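You operate a simulated robot arm through the tools that you are given. There is no shell and no other tool.

Carry out the task below with a simulated robot arm. There is one attempt and no reset: what you move stays moved.

Task
Zero the winder's counter, free its brake, wind 20 cm more, brake again.
Fine: leave the drag and the green lever as they are.

Only the result counts: the job must be done as asked and must still hold three seconds after the hand-in. Knocking over, shifting, dropping, spilling or breaking anything else fails it.

Robot
A 5-joint arm with a two-finger parallel gripper, fixed in place. Base frame: the origin is at the foot of the arm, x ahead of it, y to its left, z up. Lengths are in mm, angles in rad, forces in N, time in s.
It reaches about 1134 mm from its shoulder. Its first joint turns from -2.601 to 2.601 rad. Payload 1.57 kg.
The TCP is the grasp point between the finger pads, 30 mm short of the fingertips. In the tool frame z runs along the fingers and y along their closing line. Largest opening 110 mm; finger width 24, thickness 12; the body of the gripper, 48 by 112 mm, starts 78 mm behind the TCP.
Orientation is that of the tool frame in the base frame, as a unit quaternion [x, y, z, w]. With the fingers straight down and closing along the base's y, the tool's x points along the base's -x, its y along +y and its z along -z.

Tools
- The arm moves only by the tool drive_tool. Its argument "motion" is a list of rows, each an object (a shift or turn left out is 0, a gripper value left out holds the last) with "xyz": the shift along the base's x, y, z in mm, a list of three; "rot": the turn, a rotation vector about the base's x, y, z in rad, a list of three; "jaw": the closure in counts, from 0 (fully open) to 255 (shut). In form: [{"xyz": [tx, ty, tz], "rot": [wx, wy, wz], "jaw": jaw}, ...]. A call has 1 to 20 rows; each row is the pose to reach, as a shift and turn from the pose commanded when the call began. Each row takes 0.2 s and may step no farther than 50 mm and 0.15 rad from the row before; otherwise, or with a gripper value out of range, the whole call is refused. Where a pose cannot be reached the arm comes as near as it can. A force on the tool above 90 N (or 10 N above the force at the start of the call, whichever is more), or a blocked arm, ends the call early, and 0.2 s more pass. Each finger travels about 153 mm/s and halts on what it meets, pressing with about 34 N; the grip force reading is that of the motor and also rises with nothing between the fingers. The clock runs only during rows and for 0.2 s after the last one: add rows that repeat a pose to give the fingers time. It gives the time, the measured TCP pose, the force on the tool (base axes), the opening and the grip force at its end, in the units of the frame above (readings bear some noise), with the torque about the TCP (base axes, N m) and any sound that the robot's microphone picked up.
- Cameras (640 x 400 px; columns grow to the right, rows downward): "scene" is fixed at [400.6, -501.5, 1579.2]; the picture's right is [0.58, -0.82, 0.00], its down [-0.73, -0.51, -0.46] and it looks along [0.37, 0.26, -0.89] (base axes); focal length 355 px, centre (320, 200). "wrist" rides on the gripper at [70, 16, -141] in the tool frame; the picture's right is [-0.23, 0.97, 0.00], its down [-0.86, -0.20, -0.48] and it looks along [-0.47, -0.11, 0.88] (tool axes); focal length 222 px, centre (320, 200). There is no depth. A picture from a camera that has moved, and an enlarged one, comes with that camera's place and axes in the base frame and with its lens.
- camera(camera): a new picture of that camera. No time passes.
- lift_body(by): slides the trunk up (or, below 0, down) by that many mm; the arm rides with it, the base frame stays. It gives what a move gives, with no picture.
- enlarge(camera, box): a new picture of the part [left, top, right, bottom] of that camera's present view, enlarged. No time passes.
- job_done(): hands the job in; it is judged then, once.

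Places have to be worked out from the pictures, the camera data and where the tool is seen. Open the gripper and draw the arm clear of the work before you hand the job in, unless the task says otherwise.

The tools are called as name(argument=value, ...) on one line, values as JSON. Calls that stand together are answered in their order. drive_tool: Moves the arm, as the interface text tells. Its arguments: {"type":"object","properties":{"motion":{"type":"array","items":{"type":"object","properties":{"xyz":{"type":"array","items":{"type":"number"}},"rot":{"type":"array","items":{"type":"number"}},"jaw":{"type":"number"}}}}},"required":["motion"]} The other tools are called the same way: lift_body (by) slides the trunk up or down; camera (camera) takes a picture; enlarge (camera, box) takes an enlarged picture of a part of a camera's view; job_done () hands the job in.

At the start:

```text
t: 0.0
tool_pos: [668.8, -125.5, 1108.4]
ee_rot: [0.0, 1.0, 0.0, 0.001]
force: [-0.5, 0.5, -0.6]
ft_torque: [-0.01, -0.03, 0.02]
finger_gap: 110.2
gripper_force: 0.1
trunk travel left (down, up): [-842.0, 128.0]
```

scene: 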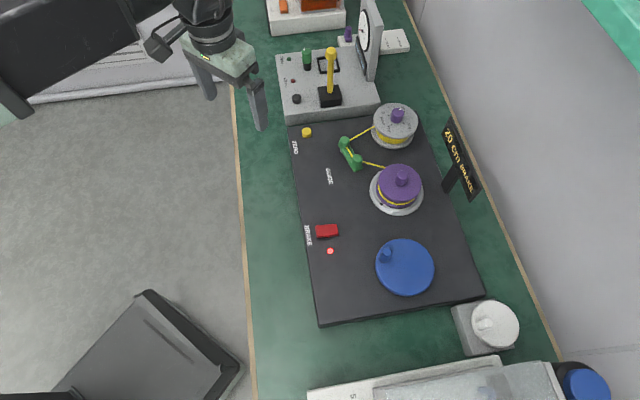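
wrist: 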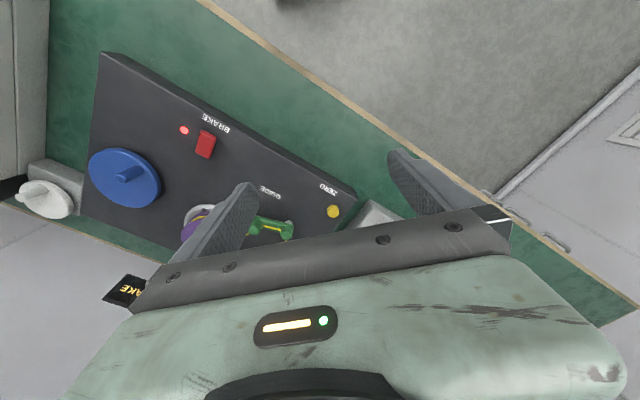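

I start by looking closer at the winder, its controls and the sign before moving anything.

enlarge(camera="scene", box=[270, 90, 430, 190])

enlarge(camera="scene", box=[290, 180, 450, 280])

enlarge(camera="scene", box=[400, 100, 520, 220])

enlarge(camera="scene", box=[260, 0, 420, 110])

enlarge(camera="wrist", box=[80, 50, 380, 250])

```text
4.00 times, centred on (350, 140) of scene
camera zoom: at [400.6, -501.5, 1579.2], right [0.58, -0.82, 0.0], down [-0.73, -0.51, -0.46], along [0.37, 0.26, -0.89], focal length 1420 px, centre (200, 440)
```

zoom: 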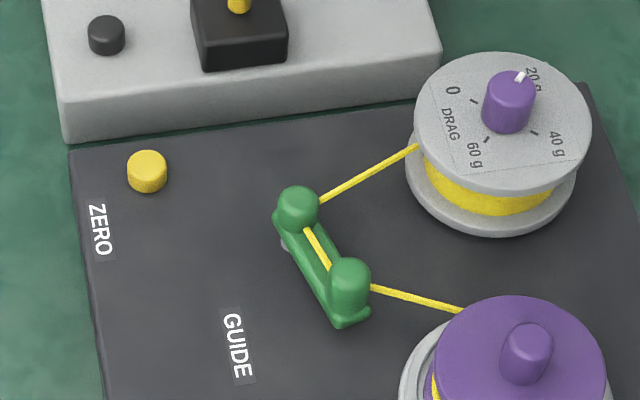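

```text
4.00 times, centred on (370, 230) of scene
camera zoom: at [400.6, -501.5, 1579.2], right [0.58, -0.82, 0.0], down [-0.73, -0.51, -0.46], along [0.37, 0.26, -0.89], focal length 1420 px, centre (120, 80)
```

zoom: 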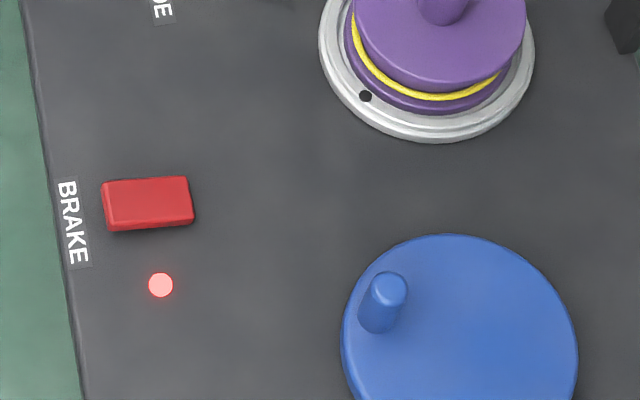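

```text
3.33 times, centred on (460, 160) of scene
camera zoom: at [400.6, -501.5, 1579.2], right [0.58, -0.82, 0.0], down [-0.73, -0.51, -0.46], along [0.37, 0.26, -0.89], focal length 1184 px, centre (-147, 333)
```

zoom: 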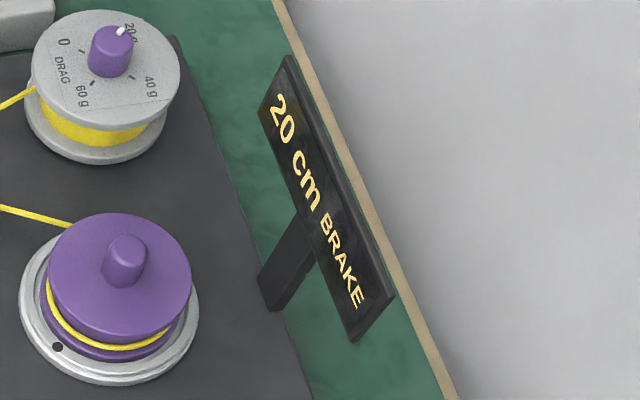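

```text
3.64 times, centred on (340, 55) of scene
camera zoom: at [400.6, -501.5, 1579.2], right [0.58, -0.82, 0.0], down [-0.73, -0.51, -0.46], along [0.37, 0.26, -0.89], focal length 1291 px, centre (247, 727)
```

zoom: 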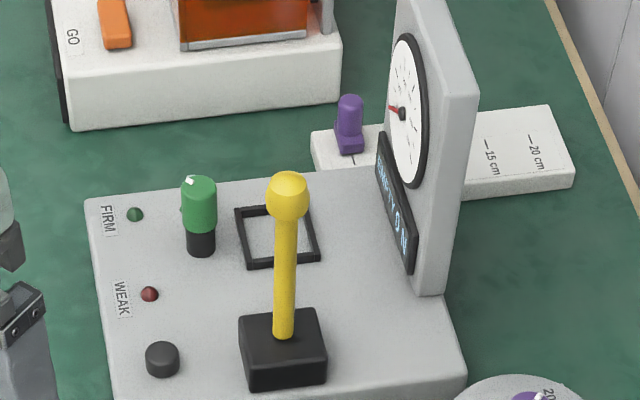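

```text
2.00 times, centred on (230, 150) of wrist
camera zoom: at [600.0, -107.5, 1249.9], right [0.23, 0.97, 0.0], down [0.85, -0.2, 0.48], along [0.47, -0.11, -0.88], focal length 444 px, centre (500, 300)
```

zoom: 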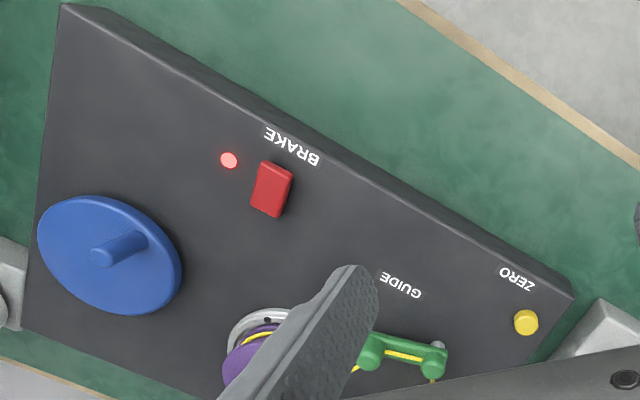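

The box's controls triangulate from both views to: ZERO button about (857, -140, 828), red BRAKE key about (657, -341, 833), crank wheel centre about (682, -526, 837) and crank knob top about (669, -480, 892). The gold-on-black panel looks like the winder's display: it reads 20 cm and BRAKE. I'll shut the fingers and move over the ZERO button at a safe height.

drive_tool(motion=[{"xyz": [35, -3, -10], "jaw": 255}, {"xyz": [75, -6, -30], "jaw": 255}, {"xyz": [115, -9, -55], "jaw": 255}, {"xyz": [150, -12, -85], "jaw": 255}, {"xyz": [178, -14, -120], "jaw": 255}, {"xyz": [188, -14.5, -158], "jaw": 255}, {"xyz": [188, -14.5, -158], "jaw": 255}])

camera(camera="wrist")

camera(camera="scene")

```text
t: 1.6
tool_pos: [853.1, -138.1, 1108.3]
ee_rot: [0.0, 1.0, 0.0, 0.001]
force: [0.1, -0.3, -0.9]
ft_torque: [0.01, -0.02, 0.02]
finger_gap: 0.0
gripper_force: 21.3
out of reach, approached as far as the arm can: row 1, 2, 3, 4, 5, 6, 7
trunk travel left (down, up): [-842.0, 128.0]
```

```text
taken
camera wrist: at [783.2, -121.3, 1249.8], right [0.23, 0.97, 0.0], down [0.85, -0.2, 0.48], along [0.47, -0.11, -0.88], focal length 222 px, centre (320, 200)
```

wrist: 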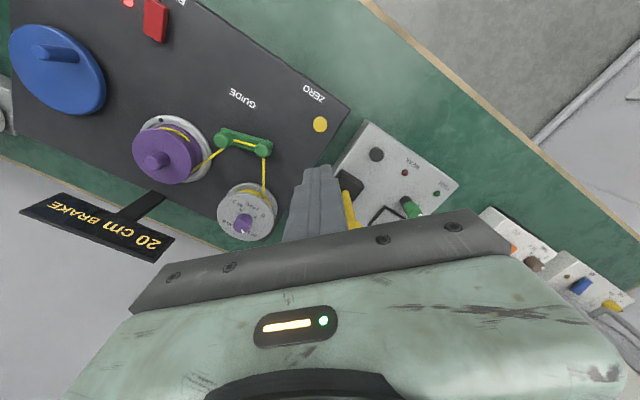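

```text
taken
```

scene: 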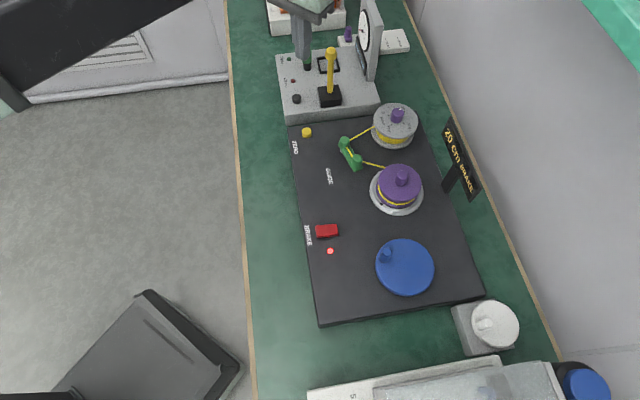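

The commanded height was not reached: the arm sits at z 1108 here, its lower limit with the trunk where it is. I'll lower the trunk 150 mm and check the readings.

lift_body(by=-150)

camera(camera="scene")

camera(camera="wrist")

```text
t: 3.4
tool_pos: [852.4, -139.5, 957.5]
ee_rot: [0.0, 1.0, 0.0, 0.001]
force: [-0.4, -0.2, -0.7]
ft_torque: [0.01, 0.02, 0.0]
finger_gap: 0.0
gripper_force: 21.2
trunk travel left (down, up): [-692.0, 278.0]
```

```text
taken
```

scene: 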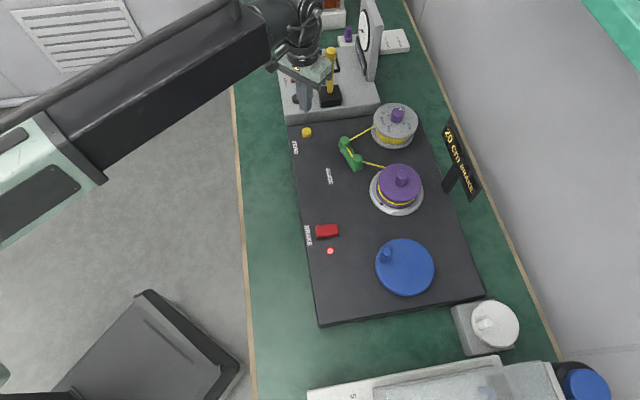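

```text
taken
camera wrist: at [782.9, -121.3, 1099.9], right [0.23, 0.97, 0.0], down [0.85, -0.2, 0.48], along [0.47, -0.11, -0.88], focal length 222 px, centre (320, 200)
```

wrist: 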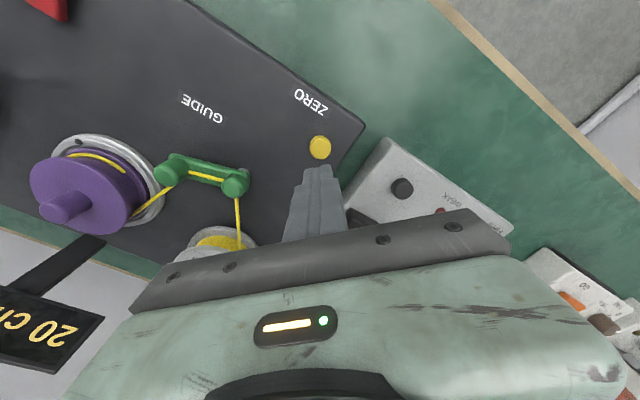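

The closed fingertips hang almost exactly over the yellow ZERO button (about (856, -138)), tips now near z 927. I'll test whether the arm itself can go down from here.

drive_tool(motion=[{"xyz": [3, 0, -15]}, {"xyz": [3, 0, -30]}, {"xyz": [3, 0, -30]}])

```text
t: 4.2
tool_pos: [854.5, -138.6, 958.2]
ee_rot: [0.0, 1.0, 0.0, 0.001]
force: [-0.1, -1.0, -0.8]
ft_torque: [-0.03, -0.04, 0.01]
finger_gap: 0.1
gripper_force: 21.4
out of reach, approached as far as the arm can: row 1, 2, 3
trunk travel left (down, up): [-692.0, 278.0]
```

The arm can't go lower relative to the trunk, so I'll check that it can go up; then I can lower the trunk and keep fine downward travel in the arm.

drive_tool(motion=[{"xyz": [0, 0, 40]}, {"xyz": [0, 0, 80]}, {"xyz": [0, 0, 80]}])

```text
t: 5.0
tool_pos: [854.4, -137.8, 958.5]
ee_rot: [0.0, 1.0, 0.0, 0.001]
force: [0.4, -0.2, -0.4]
ft_torque: [0.03, 0.02, -0.03]
finger_gap: 0.0
gripper_force: 20.8
out of reach, approached as far as the arm can: row 1, 2, 3
trunk travel left (down, up): [-692.0, 278.0]
```

No change either way, perhaps because the commanded height is still below the limit. I'll command a further rise to see whether the arm follows.

drive_tool(motion=[{"xyz": [0, 0, 45]}, {"xyz": [0, 0, 90]}, {"xyz": [0, 0, 135]}, {"xyz": [0, 0, 180]}, {"xyz": [0, 0, 180]}])

camera(camera="scene")

```text
t: 6.2
tool_pos: [854.0, -138.6, 957.7]
ee_rot: [0.001, 1.0, 0.0, 0.001]
force: [-1.0, -0.4, 0.1]
ft_torque: [-0.04, -0.01, 0.0]
finger_gap: 0.0
gripper_force: 21.3
out of reach, approached as far as the arm can: row 1, 2, 3, 4, 5
trunk travel left (down, up): [-692.0, 278.0]
```

```text
taken
```

scene: 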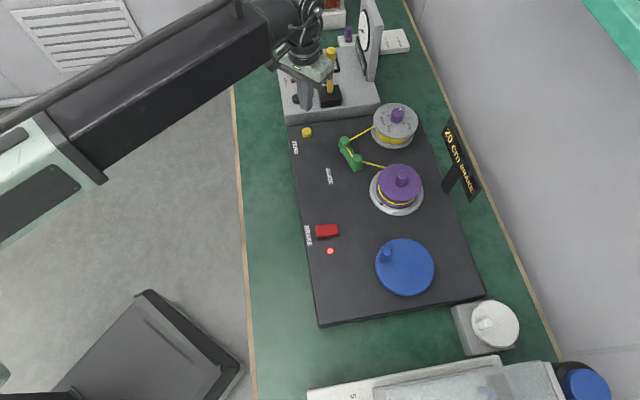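

The arm ignores vertical shifts completely, so height comes only from the trunk. A zero-shift row will show whether the commanded pose was left off the reachable height.

drive_tool(motion=[{"xyz": [0, 0, 0]}])

```text
t: 6.5
tool_pos: [854.8, -138.6, 958.2]
ee_rot: [0.0, 1.0, 0.0, 0.0]
force: [-0.1, 0.3, 0.1]
ft_torque: [-0.01, 0.0, -0.03]
finger_gap: 0.0
gripper_force: 20.9
trunk travel left (down, up): [-692.0, 278.0]
```

The commanded pose resets to the reached one, good. I'll bring the trunk down 80 mm to put the tips about 20 mm above the button and look.

lift_body(by=-80)

camera(camera="wrist")

enlarge(camera="scene", box=[250, 0, 430, 160])

```text
t: 7.7
tool_pos: [856.0, -138.3, 878.0]
ee_rot: [-0.001, 1.0, 0.0, 0.0]
force: [0.3, -0.1, 0.2]
ft_torque: [0.01, 0.01, -0.01]
finger_gap: 0.0
gripper_force: 21.8
trunk travel left (down, up): [-612.0, 358.0]
```

```text
taken
camera wrist: at [785.9, -121.4, 1019.9], right [0.23, 0.97, 0.0], down [0.85, -0.2, 0.48], along [0.47, -0.11, -0.88], focal length 222 px, centre (320, 200)
```

wrist: 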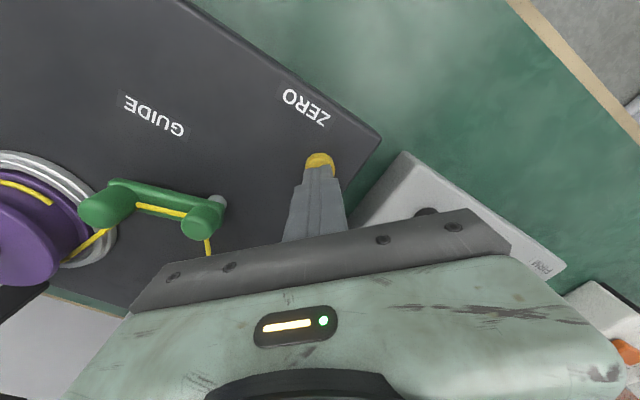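

```text
2.50 times, centred on (340, 80) of scene
camera zoom: at [400.6, -501.5, 1579.2], right [0.58, -0.82, 0.0], down [-0.73, -0.51, -0.46], along [0.37, 0.26, -0.89], focal length 888 px, centre (270, 500)
```

zoom: 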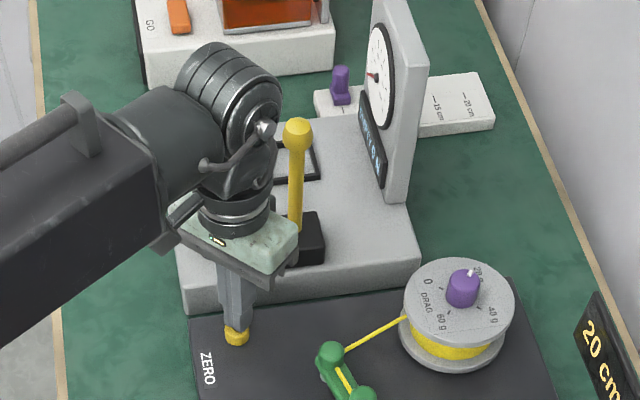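

The fingertip is over the button with clear space to the yellow lever. I go down 14 mm, then in small steps while watching the force.

lift_body(by=-14)

enlarge(camera="scene", box=[280, 100, 360, 150])

enlarge(camera="scene", box=[420, 110, 500, 210])

```text
t: 8.3
tool_pos: [854.1, -137.8, 865.9]
ee_rot: [0.0, 1.0, 0.0, 0.002]
force: [13.0, -2.4, 27.9]
ft_torque: [-0.07, -0.27, 0.02]
finger_gap: 0.1
gripper_force: 21.5
trunk travel left (down, up): [-598.0, 372.0]
heard: click
```

```text
8.00 times, centred on (320, 125) of scene
camera zoom: at [400.6, -501.5, 1579.2], right [0.58, -0.82, 0.0], down [-0.73, -0.51, -0.46], along [0.37, 0.26, -0.89], focal length 2841 px, centre (320, 800)
```

zoom: 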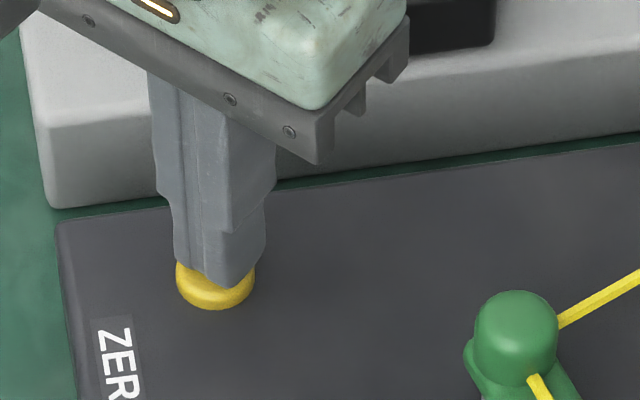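

```text
4.00 times, centred on (460, 160) of scene
camera zoom: at [400.6, -501.5, 1579.2], right [0.58, -0.82, 0.0], down [-0.73, -0.51, -0.46], along [0.37, 0.26, -0.89], focal length 1420 px, centre (-240, 360)
```

zoom: 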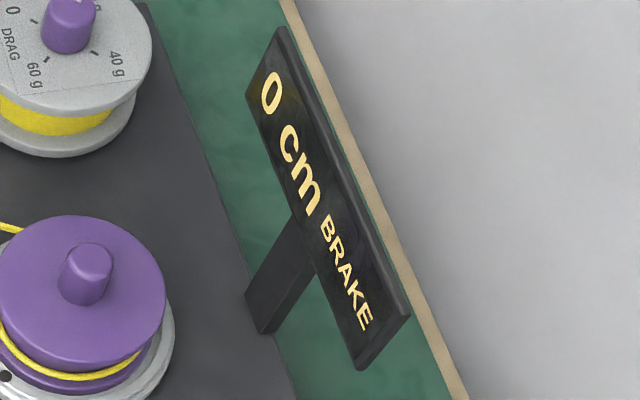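

A click was heard and the display now reads 0 cm BRAKE, so the counter is zeroed. I raise the trunk 110 mm before moving across.

lift_body(by=110)

enlarge(camera="scene", box=[420, 110, 500, 210])

```text
t: 9.8
tool_pos: [855.8, -138.2, 974.8]
ee_rot: [0.0, 1.0, 0.0, 0.001]
force: [-0.4, -0.8, 0.3]
ft_torque: [0.0, -0.01, -0.03]
finger_gap: 0.3
gripper_force: 21.3
trunk travel left (down, up): [-708.0, 262.0]
```

```text
4.00 times, centred on (460, 160) of scene
camera zoom: at [400.6, -501.5, 1579.2], right [0.58, -0.82, 0.0], down [-0.73, -0.51, -0.46], along [0.37, 0.26, -0.89], focal length 1420 px, centre (-240, 360)
```

zoom: 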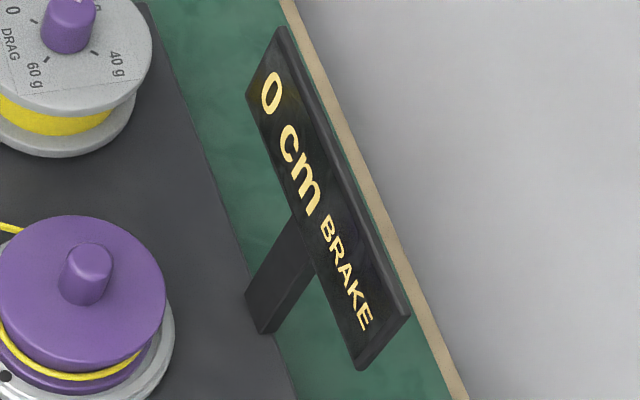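

Counter still reads 0 cm. Now I cross at this height to above the red BRAKE key near (657, -341).

drive_tool(motion=[{"xyz": [-28, -29, 0]}, {"xyz": [-58, -59, 0]}, {"xyz": [-88, -90, 0]}, {"xyz": [-118, -120, 0]}, {"xyz": [-148, -151, 0]}, {"xyz": [-176, -180, 0]}, {"xyz": [-199, -203, 0]}, {"xyz": [-199, -203, 0]}])

camera(camera="wrist")

camera(camera="scene")

```text
t: 11.6
tool_pos: [656.2, -341.7, 974.2]
ee_rot: [-0.001, 1.0, 0.0, 0.001]
force: [0.3, -0.1, 0.1]
ft_torque: [0.0, 0.02, -0.03]
finger_gap: 0.0
gripper_force: 21.9
trunk travel left (down, up): [-708.0, 262.0]
```

```text
taken
camera wrist: at [586.7, -324.2, 1115.9], right [0.23, 0.97, 0.0], down [0.85, -0.2, 0.48], along [0.47, -0.11, -0.88], focal length 222 px, centre (320, 200)
```

wrist: 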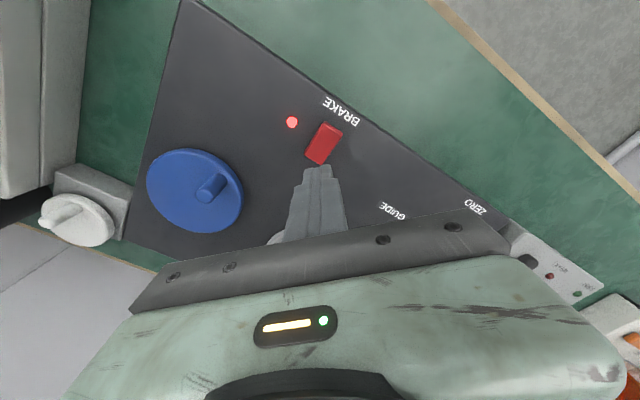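

```text
taken
```

scene: 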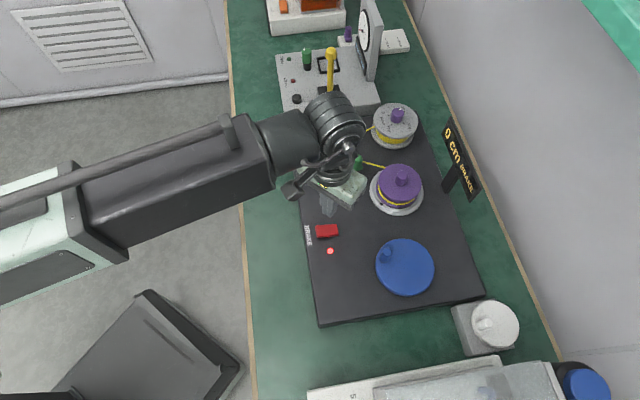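

enlarge(camera="wrist", box=[270, 80, 370, 180])

enlarge(camera="scene", box=[295, 210, 355, 260])

```text
4.00 times, centred on (320, 130) of wrist
camera zoom: at [586.7, -324.2, 1115.9], right [0.23, 0.97, 0.0], down [0.85, -0.2, 0.48], along [0.47, -0.11, -0.88], focal length 888 px, centre (320, 480)
```

zoom: 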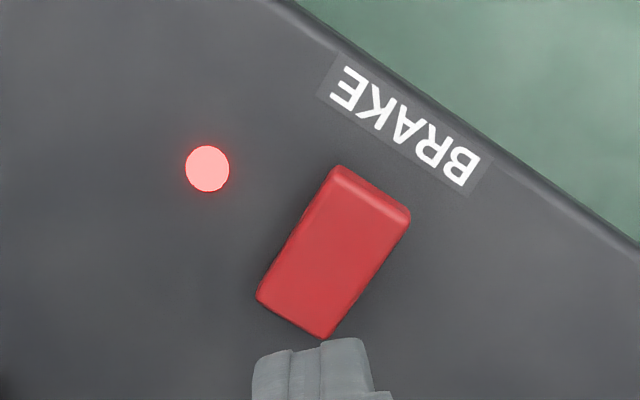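

```text
8.00 times, centred on (325, 235) of scene
camera zoom: at [400.6, -501.5, 1579.2], right [0.58, -0.82, 0.0], down [-0.73, -0.51, -0.46], along [0.37, 0.26, -0.89], focal length 2841 px, centre (280, -80)
```

zoom: 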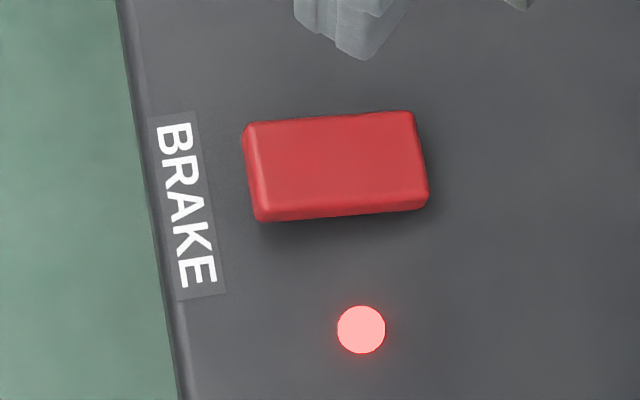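

The red key looks like a rocker about 48 x 27 mm, with the end by the BRAKE label standing higher (far end down while braked, lamp red). I shift over the raised label end at about (645, -328) and lower most of the way.

drive_tool(motion=[{"xyz": [-11, 13, 0]}, {"xyz": [-11, 13, 0]}])

lift_body(by=-80)

camera(camera="wrist")

enlarge(camera="scene", box=[280, 190, 360, 260])

```text
t: 12.2
tool_pos: [645.1, -329.2, 975.0]
ee_rot: [0.0, 1.0, 0.0, 0.002]
force: [0.6, -0.9, 0.0]
ft_torque: [0.0, 0.03, 0.04]
finger_gap: 0.0
gripper_force: 20.6
trunk travel left (down, up): [-708.0, 262.0]
```

```text
t: 13.3
tool_pos: [645.7, -329.1, 894.4]
ee_rot: [0.0, 1.0, 0.0, 0.0]
force: [-0.7, 0.3, -0.5]
ft_torque: [-0.01, -0.02, -0.01]
finger_gap: 0.4
gripper_force: 21.3
trunk travel left (down, up): [-628.0, 342.0]
```

```text
taken
camera wrist: at [576.2, -311.1, 1035.9], right [0.23, 0.97, 0.0], down [0.85, -0.2, 0.48], along [0.47, -0.11, -0.88], focal length 222 px, centre (320, 200)
```

wrist: 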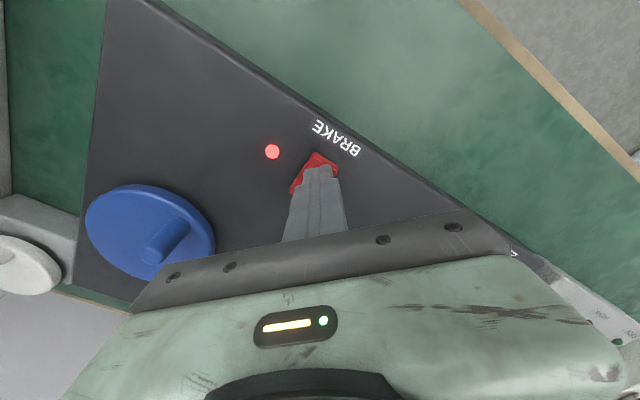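

```text
5.71 times, centred on (320, 225) of scene
camera zoom: at [400.6, -501.5, 1579.2], right [0.58, -0.82, 0.0], down [-0.73, -0.51, -0.46], along [0.37, 0.26, -0.89], focal length 2029 px, centre (320, 57)
```

zoom: 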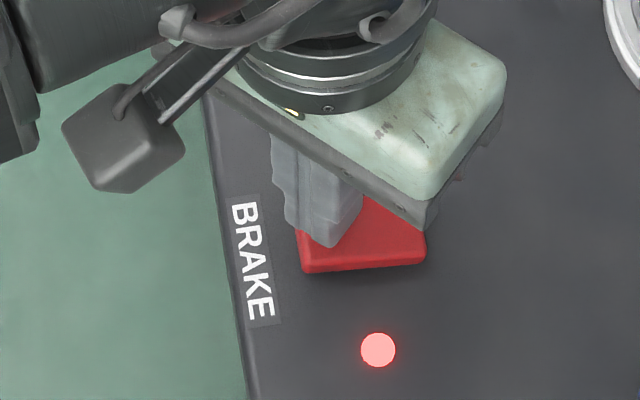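

The tips are about 20 mm above the label end of the key and well placed. I lower 18 mm, then take small steps.

lift_body(by=-18)

enlarge(camera="scene", box=[280, 190, 360, 260])

```text
t: 14.0
tool_pos: [645.4, -328.3, 876.9]
ee_rot: [0.0, 1.0, 0.0, 0.001]
force: [0.7, 0.7, 6.1]
ft_torque: [-0.02, -0.08, 0.02]
finger_gap: 0.1
gripper_force: 21.3
trunk travel left (down, up): [-610.0, 360.0]
```

```text
5.71 times, centred on (320, 225) of scene
camera zoom: at [400.6, -501.5, 1579.2], right [0.58, -0.82, 0.0], down [-0.73, -0.51, -0.46], along [0.37, 0.26, -0.89], focal length 2029 px, centre (320, 57)
```

zoom: 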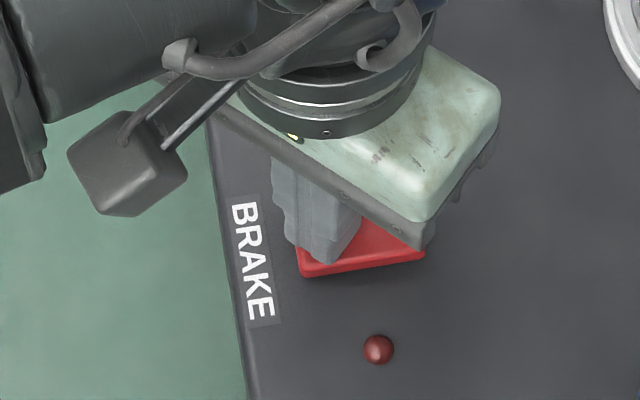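

The lamp has gone dark with 6 N on the tool, so the brake is released or about to be. I press 3 mm more so that the rocker seats, and read the display.

lift_body(by=-3)

enlarge(camera="scene", box=[280, 190, 360, 260])

enlarge(camera="scene", box=[420, 110, 500, 210])

```text
t: 14.5
tool_pos: [644.0, -326.8, 876.0]
ee_rot: [0.001, 1.0, -0.001, 0.002]
force: [4.8, 2.5, 48.9]
ft_torque: [-0.45, -0.68, 0.08]
finger_gap: 0.0
gripper_force: 20.5
trunk travel left (down, up): [-607.0, 363.0]
```

```text
5.71 times, centred on (320, 225) of scene
camera zoom: at [400.6, -501.5, 1579.2], right [0.58, -0.82, 0.0], down [-0.73, -0.51, -0.46], along [0.37, 0.26, -0.89], focal length 2029 px, centre (320, 57)
```

zoom: 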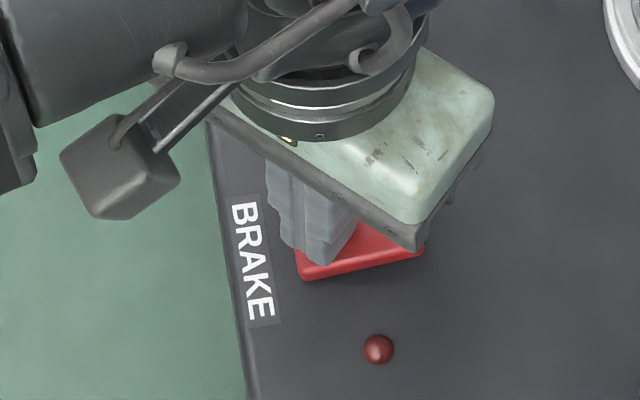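

```text
4.00 times, centred on (460, 160) of scene
camera zoom: at [400.6, -501.5, 1579.2], right [0.58, -0.82, 0.0], down [-0.73, -0.51, -0.46], along [0.37, 0.26, -0.89], focal length 1420 px, centre (-240, 360)
```

zoom: 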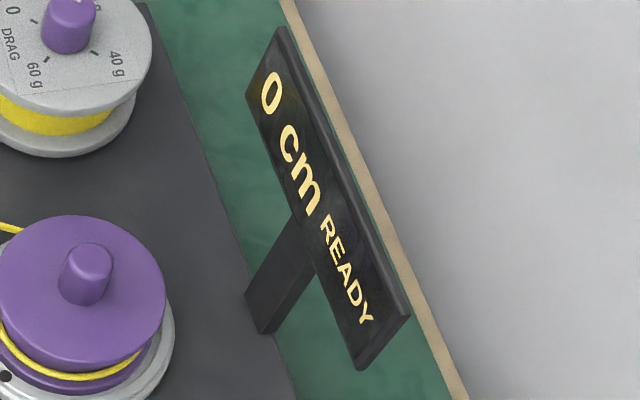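

The display reads 0 cm READY and the lamp is off: the brake is free. I lift off 100 mm and check that it stays so.

lift_body(by=110)

camera(camera="scene")

enlarge(camera="scene", box=[420, 110, 500, 210])

enlarge(camera="scene", box=[280, 190, 360, 260])

enlarge(camera="scene", box=[360, 220, 460, 310])

camera(camera="wrist")

```text
t: 15.9
tool_pos: [645.6, -329.1, 983.3]
ee_rot: [0.0, 1.0, -0.001, 0.002]
force: [0.2, -0.4, 0.5]
ft_torque: [-0.03, -0.02, 0.03]
finger_gap: 0.0
gripper_force: 21.5
trunk travel left (down, up): [-717.0, 253.0]
```

```text
taken
```

scene: 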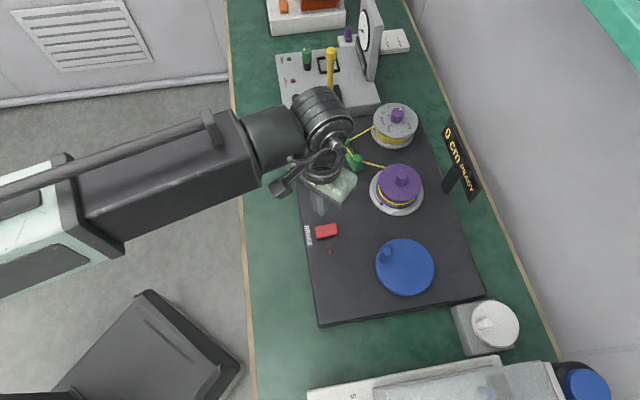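

```text
4.00 times, centred on (460, 160) of scene
camera zoom: at [400.6, -501.5, 1579.2], right [0.58, -0.82, 0.0], down [-0.73, -0.51, -0.46], along [0.37, 0.26, -0.89], focal length 1420 px, centre (-240, 360)
```

zoom: 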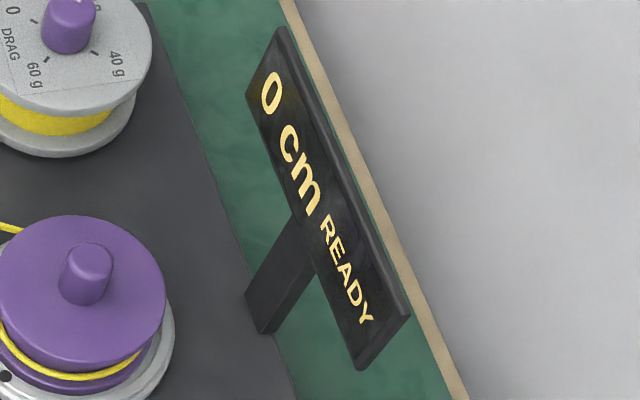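

```text
5.71 times, centred on (320, 225) of scene
camera zoom: at [400.6, -501.5, 1579.2], right [0.58, -0.82, 0.0], down [-0.73, -0.51, -0.46], along [0.37, 0.26, -0.89], focal length 2029 px, centre (320, 57)
```

zoom: 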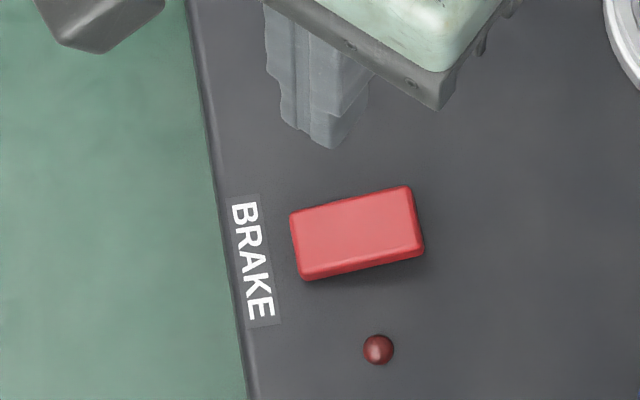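

```text
4.44 times, centred on (410, 265) of scene
camera zoom: at [400.6, -501.5, 1579.2], right [0.58, -0.82, 0.0], down [-0.73, -0.51, -0.46], along [0.37, 0.26, -0.89], focal length 1578 px, centre (-80, -89)
```

zoom: 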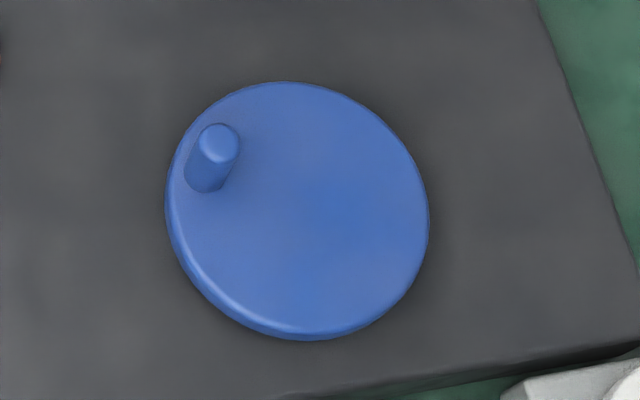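

```text
taken
camera wrist: at [576.3, -311.1, 1124.8], right [0.23, 0.97, 0.0], down [0.85, -0.2, 0.48], along [0.47, -0.11, -0.88], focal length 222 px, centre (320, 200)
```

wrist: 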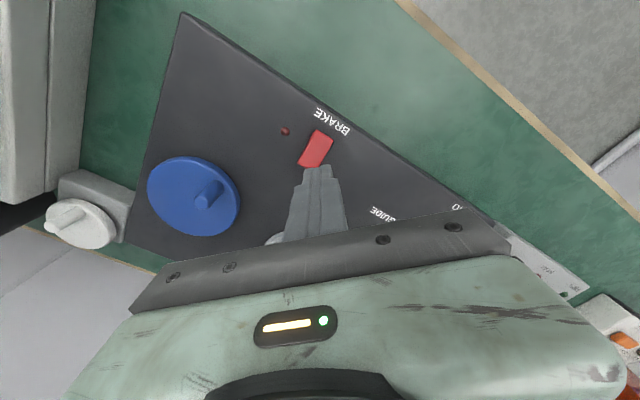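

The brake stays free (0 cm READY, lamp off, rocker latched the other way). The crank knob lies about (668, -478) with its top near z 900; the wheel centre is about (681, -521). I move above the knob, opening the fingers to about 44 mm and turning the tool so that the fingers close along the knob's circle.

drive_tool(motion=[{"xyz": [1.6, -10.6, 0], "rot": [0, 0, 0.133], "jaw": 153}, {"xyz": [3.2, -21.2, 0], "rot": [0, 0, 0.266], "jaw": 153}, {"xyz": [4.8, -31.8, 0], "rot": [0, 0, 0.4], "jaw": 153}, {"xyz": [6.4, -42.4, 0], "rot": [0, 0, 0.533], "jaw": 153}, {"xyz": [8, -53, 0], "rot": [0, 0, 0.666], "jaw": 153}, {"xyz": [9.6, -63.6, 0], "rot": [0, 0, 0.8], "jaw": 153}, {"xyz": [11.2, -74.2, 0], "rot": [0, 0, 0.933], "jaw": 153}, {"xyz": [12.8, -84.8, 0], "rot": [0, 0, 1.066], "jaw": 153}, {"xyz": [14.4, -95.4, 0], "rot": [0, 0, 1.2], "jaw": 153}, {"xyz": [16, -106, 0], "rot": [0, 0, 1.333], "jaw": 153}, {"xyz": [17.6, -116.6, 0], "rot": [0, 0, 1.466], "jaw": 153}, {"xyz": [19.2, -127.2, 0], "rot": [0, 0, 1.6], "jaw": 153}, {"xyz": [20.8, -137.8, 0], "rot": [0, 0, 1.733], "jaw": 153}, {"xyz": [22.4, -148.4, 0], "rot": [0, 0, 1.86], "jaw": 153}, {"xyz": [22.4, -148.4, 0], "rot": [0, 0, 1.86], "jaw": 153}])

camera(camera="wrist")

camera(camera="scene")

```text
t: 19.1
tool_pos: [667.9, -477.1, 984.2]
ee_rot: [0.803, -0.596, 0.0, 0.0]
force: [-0.1, 0.5, 0.9]
ft_torque: [-0.01, 0.01, 0.04]
finger_gap: 44.1
gripper_force: 0.1
trunk travel left (down, up): [-717.0, 253.0]
```

```text
taken
camera wrist: at [673.4, -547.5, 1124.8], right [-1.0, -0.06, 0.0], down [-0.05, 0.88, 0.48], along [-0.03, 0.48, -0.88], focal length 222 px, centre (320, 200)
```

wrist: 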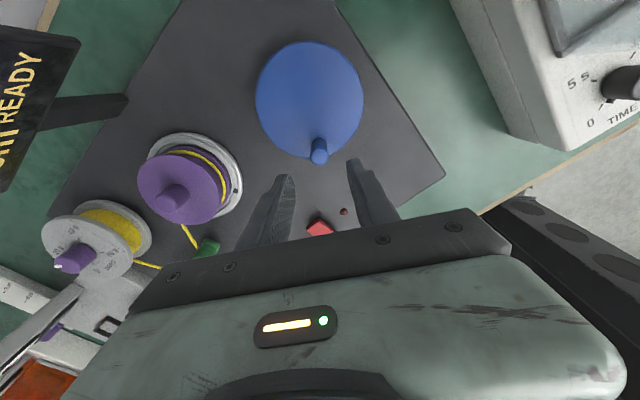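

```text
taken
```

scene: 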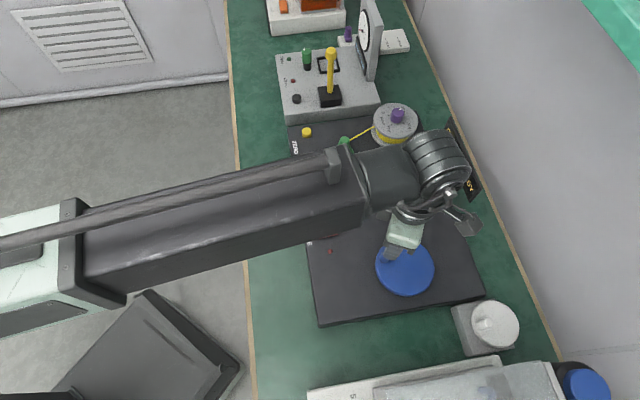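

The tool is turned so that the fingers close along (−0.96, −0.29), tangent at the knob. I enlarge the wrist view to compare the knob with the fingers before lowering.

enlarge(camera="wrist", box=[230, 30, 410, 210])

enlarge(camera="scene", box=[360, 190, 460, 310])

```text
2.22 times, centred on (320, 120) of wrist
camera zoom: at [673.4, -547.5, 1124.8], right [-1.0, -0.06, 0.0], down [-0.05, 0.88, 0.48], along [-0.03, 0.48, -0.88], focal length 494 px, centre (320, 378)
```

zoom: 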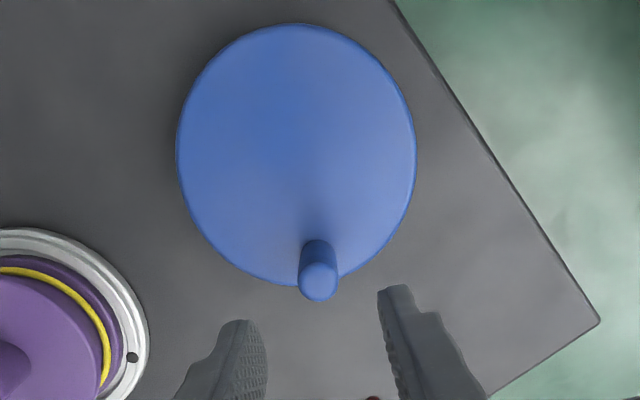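

```text
3.33 times, centred on (410, 250) of scene
camera zoom: at [400.6, -501.5, 1579.2], right [0.58, -0.82, 0.0], down [-0.73, -0.51, -0.46], along [0.37, 0.26, -0.89], focal length 1184 px, centre (20, 33)
```

zoom: 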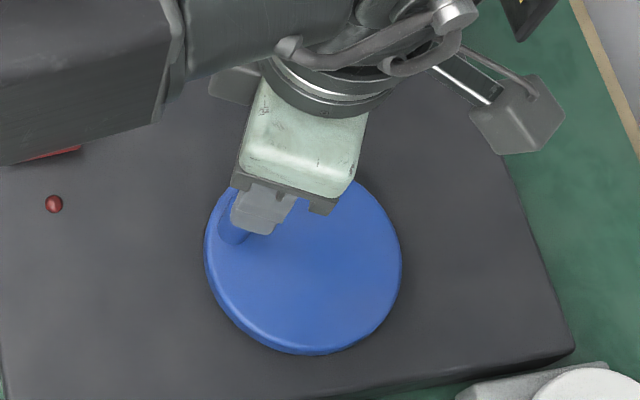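

The knob top sits at about (669, -477), midway between the fingers; the wheel centre refines to about (682.5, -521), radius 46. I lower 45 mm first and check again.

lift_body(by=-45)

enlarge(camera="wrist", box=[230, 30, 410, 210])

enlarge(camera="scene", box=[360, 190, 460, 310])

```text
t: 20.0
tool_pos: [668.1, -475.9, 939.1]
ee_rot: [0.802, -0.597, 0.0, 0.0]
force: [-0.2, 0.9, 0.1]
ft_torque: [0.02, 0.0, -0.01]
finger_gap: 43.9
gripper_force: 0.0
trunk travel left (down, up): [-672.0, 298.0]
```

```text
2.22 times, centred on (320, 120) of wrist
camera zoom: at [673.3, -547.2, 1079.9], right [-1.0, -0.06, 0.0], down [-0.05, 0.88, 0.48], along [-0.03, 0.48, -0.88], focal length 494 px, centre (320, 378)
```

zoom: 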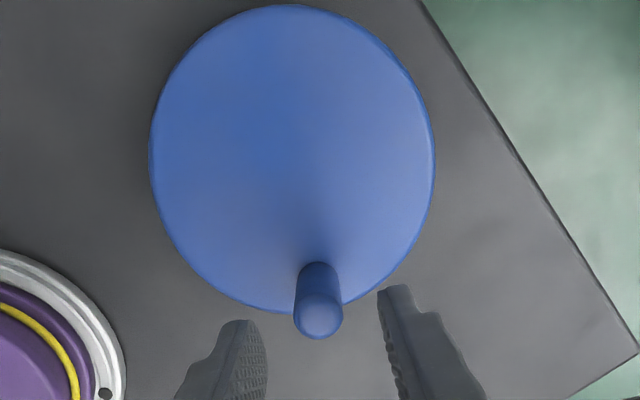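

```text
3.33 times, centred on (410, 250) of scene
camera zoom: at [400.6, -501.5, 1579.2], right [0.58, -0.82, 0.0], down [-0.73, -0.51, -0.46], along [0.37, 0.26, -0.89], focal length 1184 px, centre (20, 33)
```

zoom: 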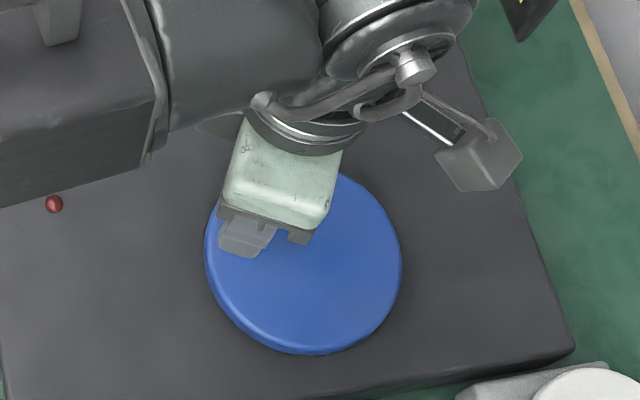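

The knob top lies centred between the fingertips, at about tip height now. I lower 40 mm more so that the fingers straddle the knob, keeping the tips clear of the wheel.

lift_body(by=-40)

camera(camera="wrist")

enlarge(camera="scene", box=[360, 190, 460, 310])

```text
t: 20.8
tool_pos: [667.8, -476.7, 898.5]
ee_rot: [0.802, -0.598, -0.001, 0.0]
force: [0.2, 0.2, -0.1]
ft_torque: [-0.03, 0.02, 0.06]
finger_gap: 43.8
gripper_force: 0.2
trunk travel left (down, up): [-632.0, 338.0]
```

```text
taken
camera wrist: at [673.3, -547.2, 1039.9], right [-1.0, -0.06, 0.0], down [-0.05, 0.88, 0.48], along [-0.03, 0.48, -0.88], focal length 222 px, centre (320, 200)
```

wrist: 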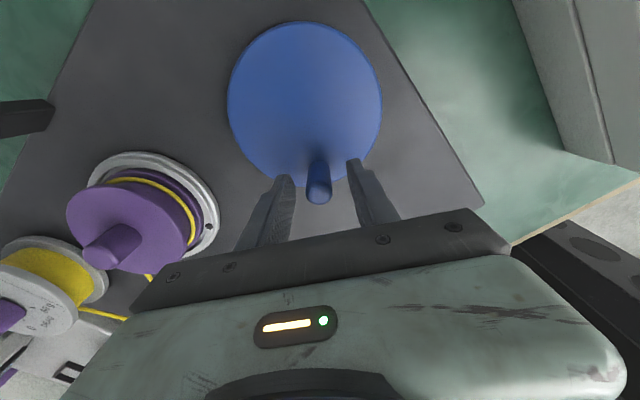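

```text
3.33 times, centred on (410, 250) of scene
camera zoom: at [400.6, -501.5, 1579.2], right [0.58, -0.82, 0.0], down [-0.73, -0.51, -0.46], along [0.37, 0.26, -0.89], focal length 1184 px, centre (20, 33)
```

zoom: 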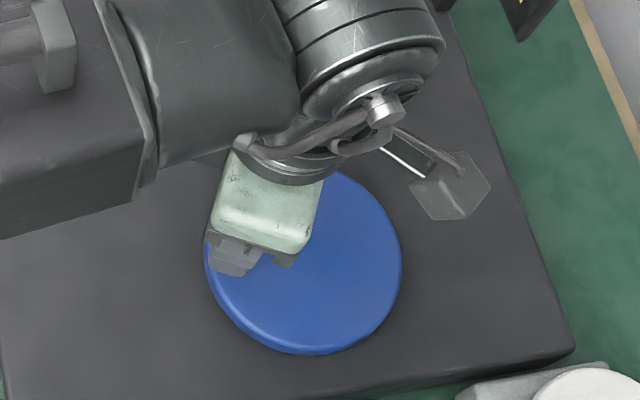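

The fingers straddle the knob with the tips around z 868. I narrow the gap to about 26 mm as a loose cage around the roughly 18 mm knob.

drive_tool(motion=[{"jaw": 180}, {"jaw": 195}, {"jaw": 195}])

enlarge(camera="wrist", box=[230, 100, 410, 220])

enlarge(camera="scene", box=[420, 110, 500, 210])

```text
t: 21.6
tool_pos: [668.9, -476.1, 898.5]
ee_rot: [0.802, -0.598, -0.002, 0.0]
force: [-0.2, 0.2, 0.4]
ft_torque: [0.0, -0.01, 0.0]
finger_gap: 25.6
gripper_force: 0.2
trunk travel left (down, up): [-632.0, 338.0]
```

```text
3.33 times, centred on (320, 160) of wrist
camera zoom: at [673.4, -547.2, 1039.9], right [-1.0, -0.06, 0.0], down [-0.05, 0.88, 0.48], along [-0.03, 0.48, -0.88], focal length 740 px, centre (320, 333)
```

zoom: 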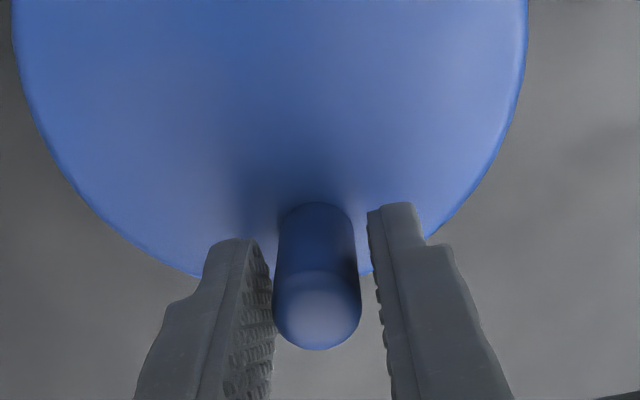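

```text
4.00 times, centred on (460, 160) of scene
camera zoom: at [400.6, -501.5, 1579.2], right [0.58, -0.82, 0.0], down [-0.73, -0.51, -0.46], along [0.37, 0.26, -0.89], focal length 1420 px, centre (-240, 360)
```

zoom: 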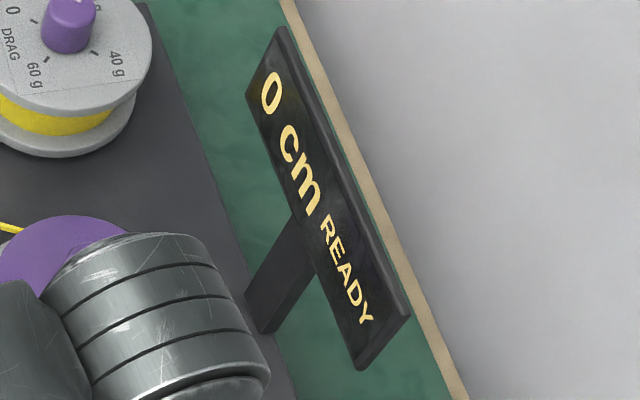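

The cage sits nicely around the knob and the display still reads 0 cm READY. The line enters the spool so that winding should be clockwise from above; I try a small clockwise arc of about 0.42 rad.

drive_tool(motion=[{"xyz": [6.5, 1.4, 0], "rot": [0, 0, -0.14]}, {"xyz": [12.9, 2.1, 0], "rot": [0, 0, -0.28]}, {"xyz": [19.4, 1.8, 0], "rot": [0, 0, -0.42]}, {"xyz": [19.4, 1.8, 0], "rot": [0, 0, -0.42]}])

enlarge(camera="scene", box=[420, 110, 500, 210])

enlarge(camera="wrist", box=[230, 100, 410, 220])

camera(camera="scene")

```text
t: 22.6
tool_pos: [688.7, -475.1, 898.4]
ee_rot: [-0.66, 0.752, 0.001, 0.001]
force: [-0.3, -0.6, 0.0]
ft_torque: [-0.01, 0.0, 0.01]
finger_gap: 26.1
gripper_force: 0.0
trunk travel left (down, up): [-632.0, 338.0]
```

```text
4.00 times, centred on (460, 160) of scene
camera zoom: at [400.6, -501.5, 1579.2], right [0.58, -0.82, 0.0], down [-0.73, -0.51, -0.46], along [0.37, 0.26, -0.89], focal length 1420 px, centre (-240, 360)
```

zoom: 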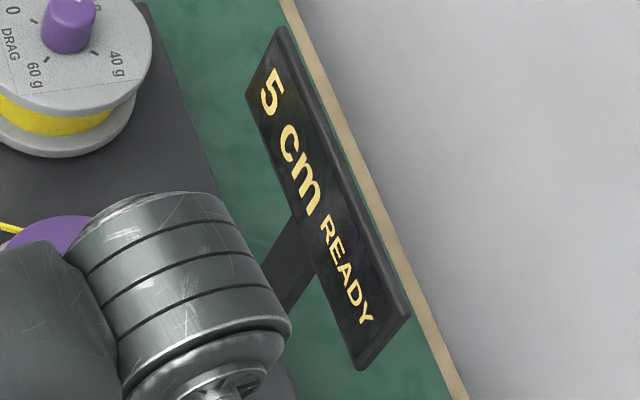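

```text
3.33 times, centred on (320, 160) of wrist
camera zoom: at [663.4, -541.0, 1039.8], right [-0.94, 0.35, 0.0], down [0.31, 0.82, 0.48], along [0.17, 0.45, -0.88], focal length 740 px, centre (320, 333)
```

zoom: 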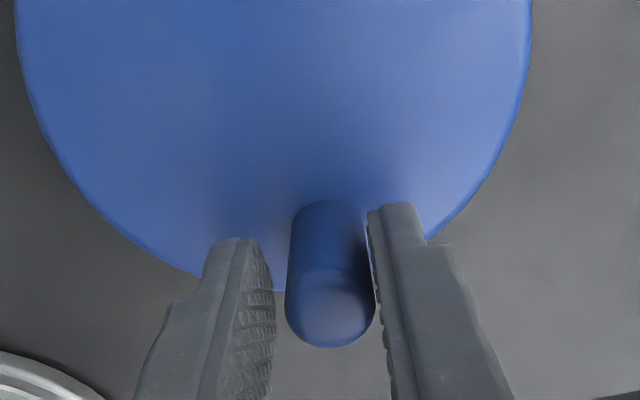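

```text
taken
```

scene: 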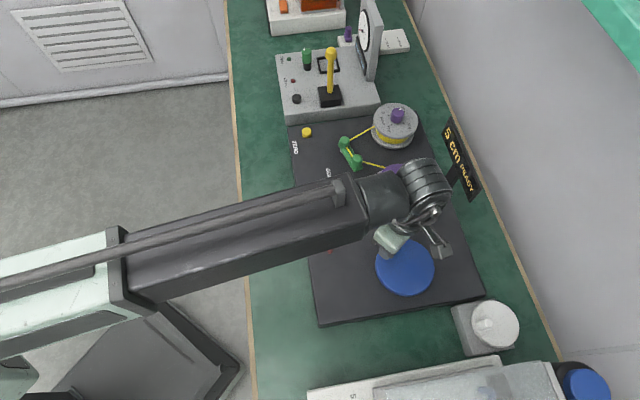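

The counter reads 5 cm and still READY, so clockwise winds, at roughly 14 cm per rad. The knob rests on the trailing finger with hardly any force. I continue 0.42 rad along the circle and read again.

drive_tool(motion=[{"xyz": [6.3, -1.1, 0], "rot": [0, 0, -0.14]}, {"xyz": [12.4, -3.1, 0], "rot": [0, 0, -0.28]}, {"xyz": [18.2, -5.9, 0], "rot": [0, 0, -0.42]}, {"xyz": [18.2, -5.9, 0], "rot": [0, 0, -0.42]}])

enlarge(camera="scene", box=[420, 110, 500, 210])

enlarge(camera="wrist", box=[230, 100, 410, 220])

camera(camera="scene")

```text
t: 23.6
tool_pos: [706.1, -480.6, 897.9]
ee_rot: [-0.488, 0.873, 0.0, 0.001]
force: [-0.2, 0.2, -0.3]
ft_torque: [-0.01, 0.02, -0.01]
finger_gap: 26.1
gripper_force: 0.0
trunk travel left (down, up): [-632.0, 338.0]
```

```text
4.00 times, centred on (460, 160) of scene
camera zoom: at [400.6, -501.5, 1579.2], right [0.58, -0.82, 0.0], down [-0.73, -0.51, -0.46], along [0.37, 0.26, -0.89], focal length 1420 px, centre (-240, 360)
```

zoom: 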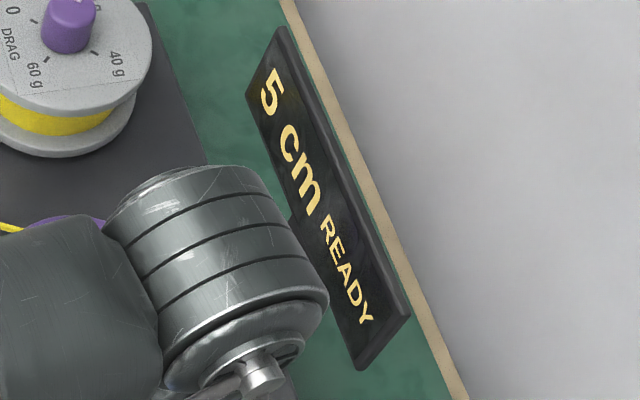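

```text
3.33 times, centred on (320, 160) of wrist
camera zoom: at [656.3, -530.6, 1039.8], right [-0.71, 0.7, 0.0], down [0.62, 0.62, 0.48], along [0.34, 0.34, -0.88], focal length 740 px, centre (320, 333)
```

zoom: 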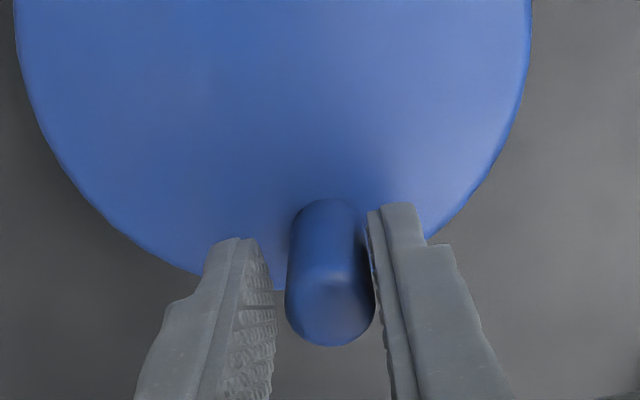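

```text
taken
```

scene: 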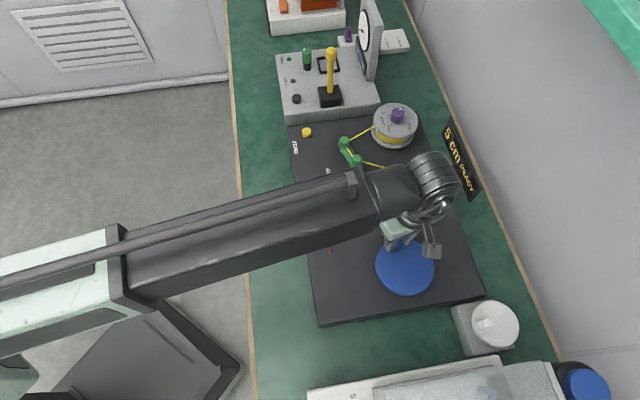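

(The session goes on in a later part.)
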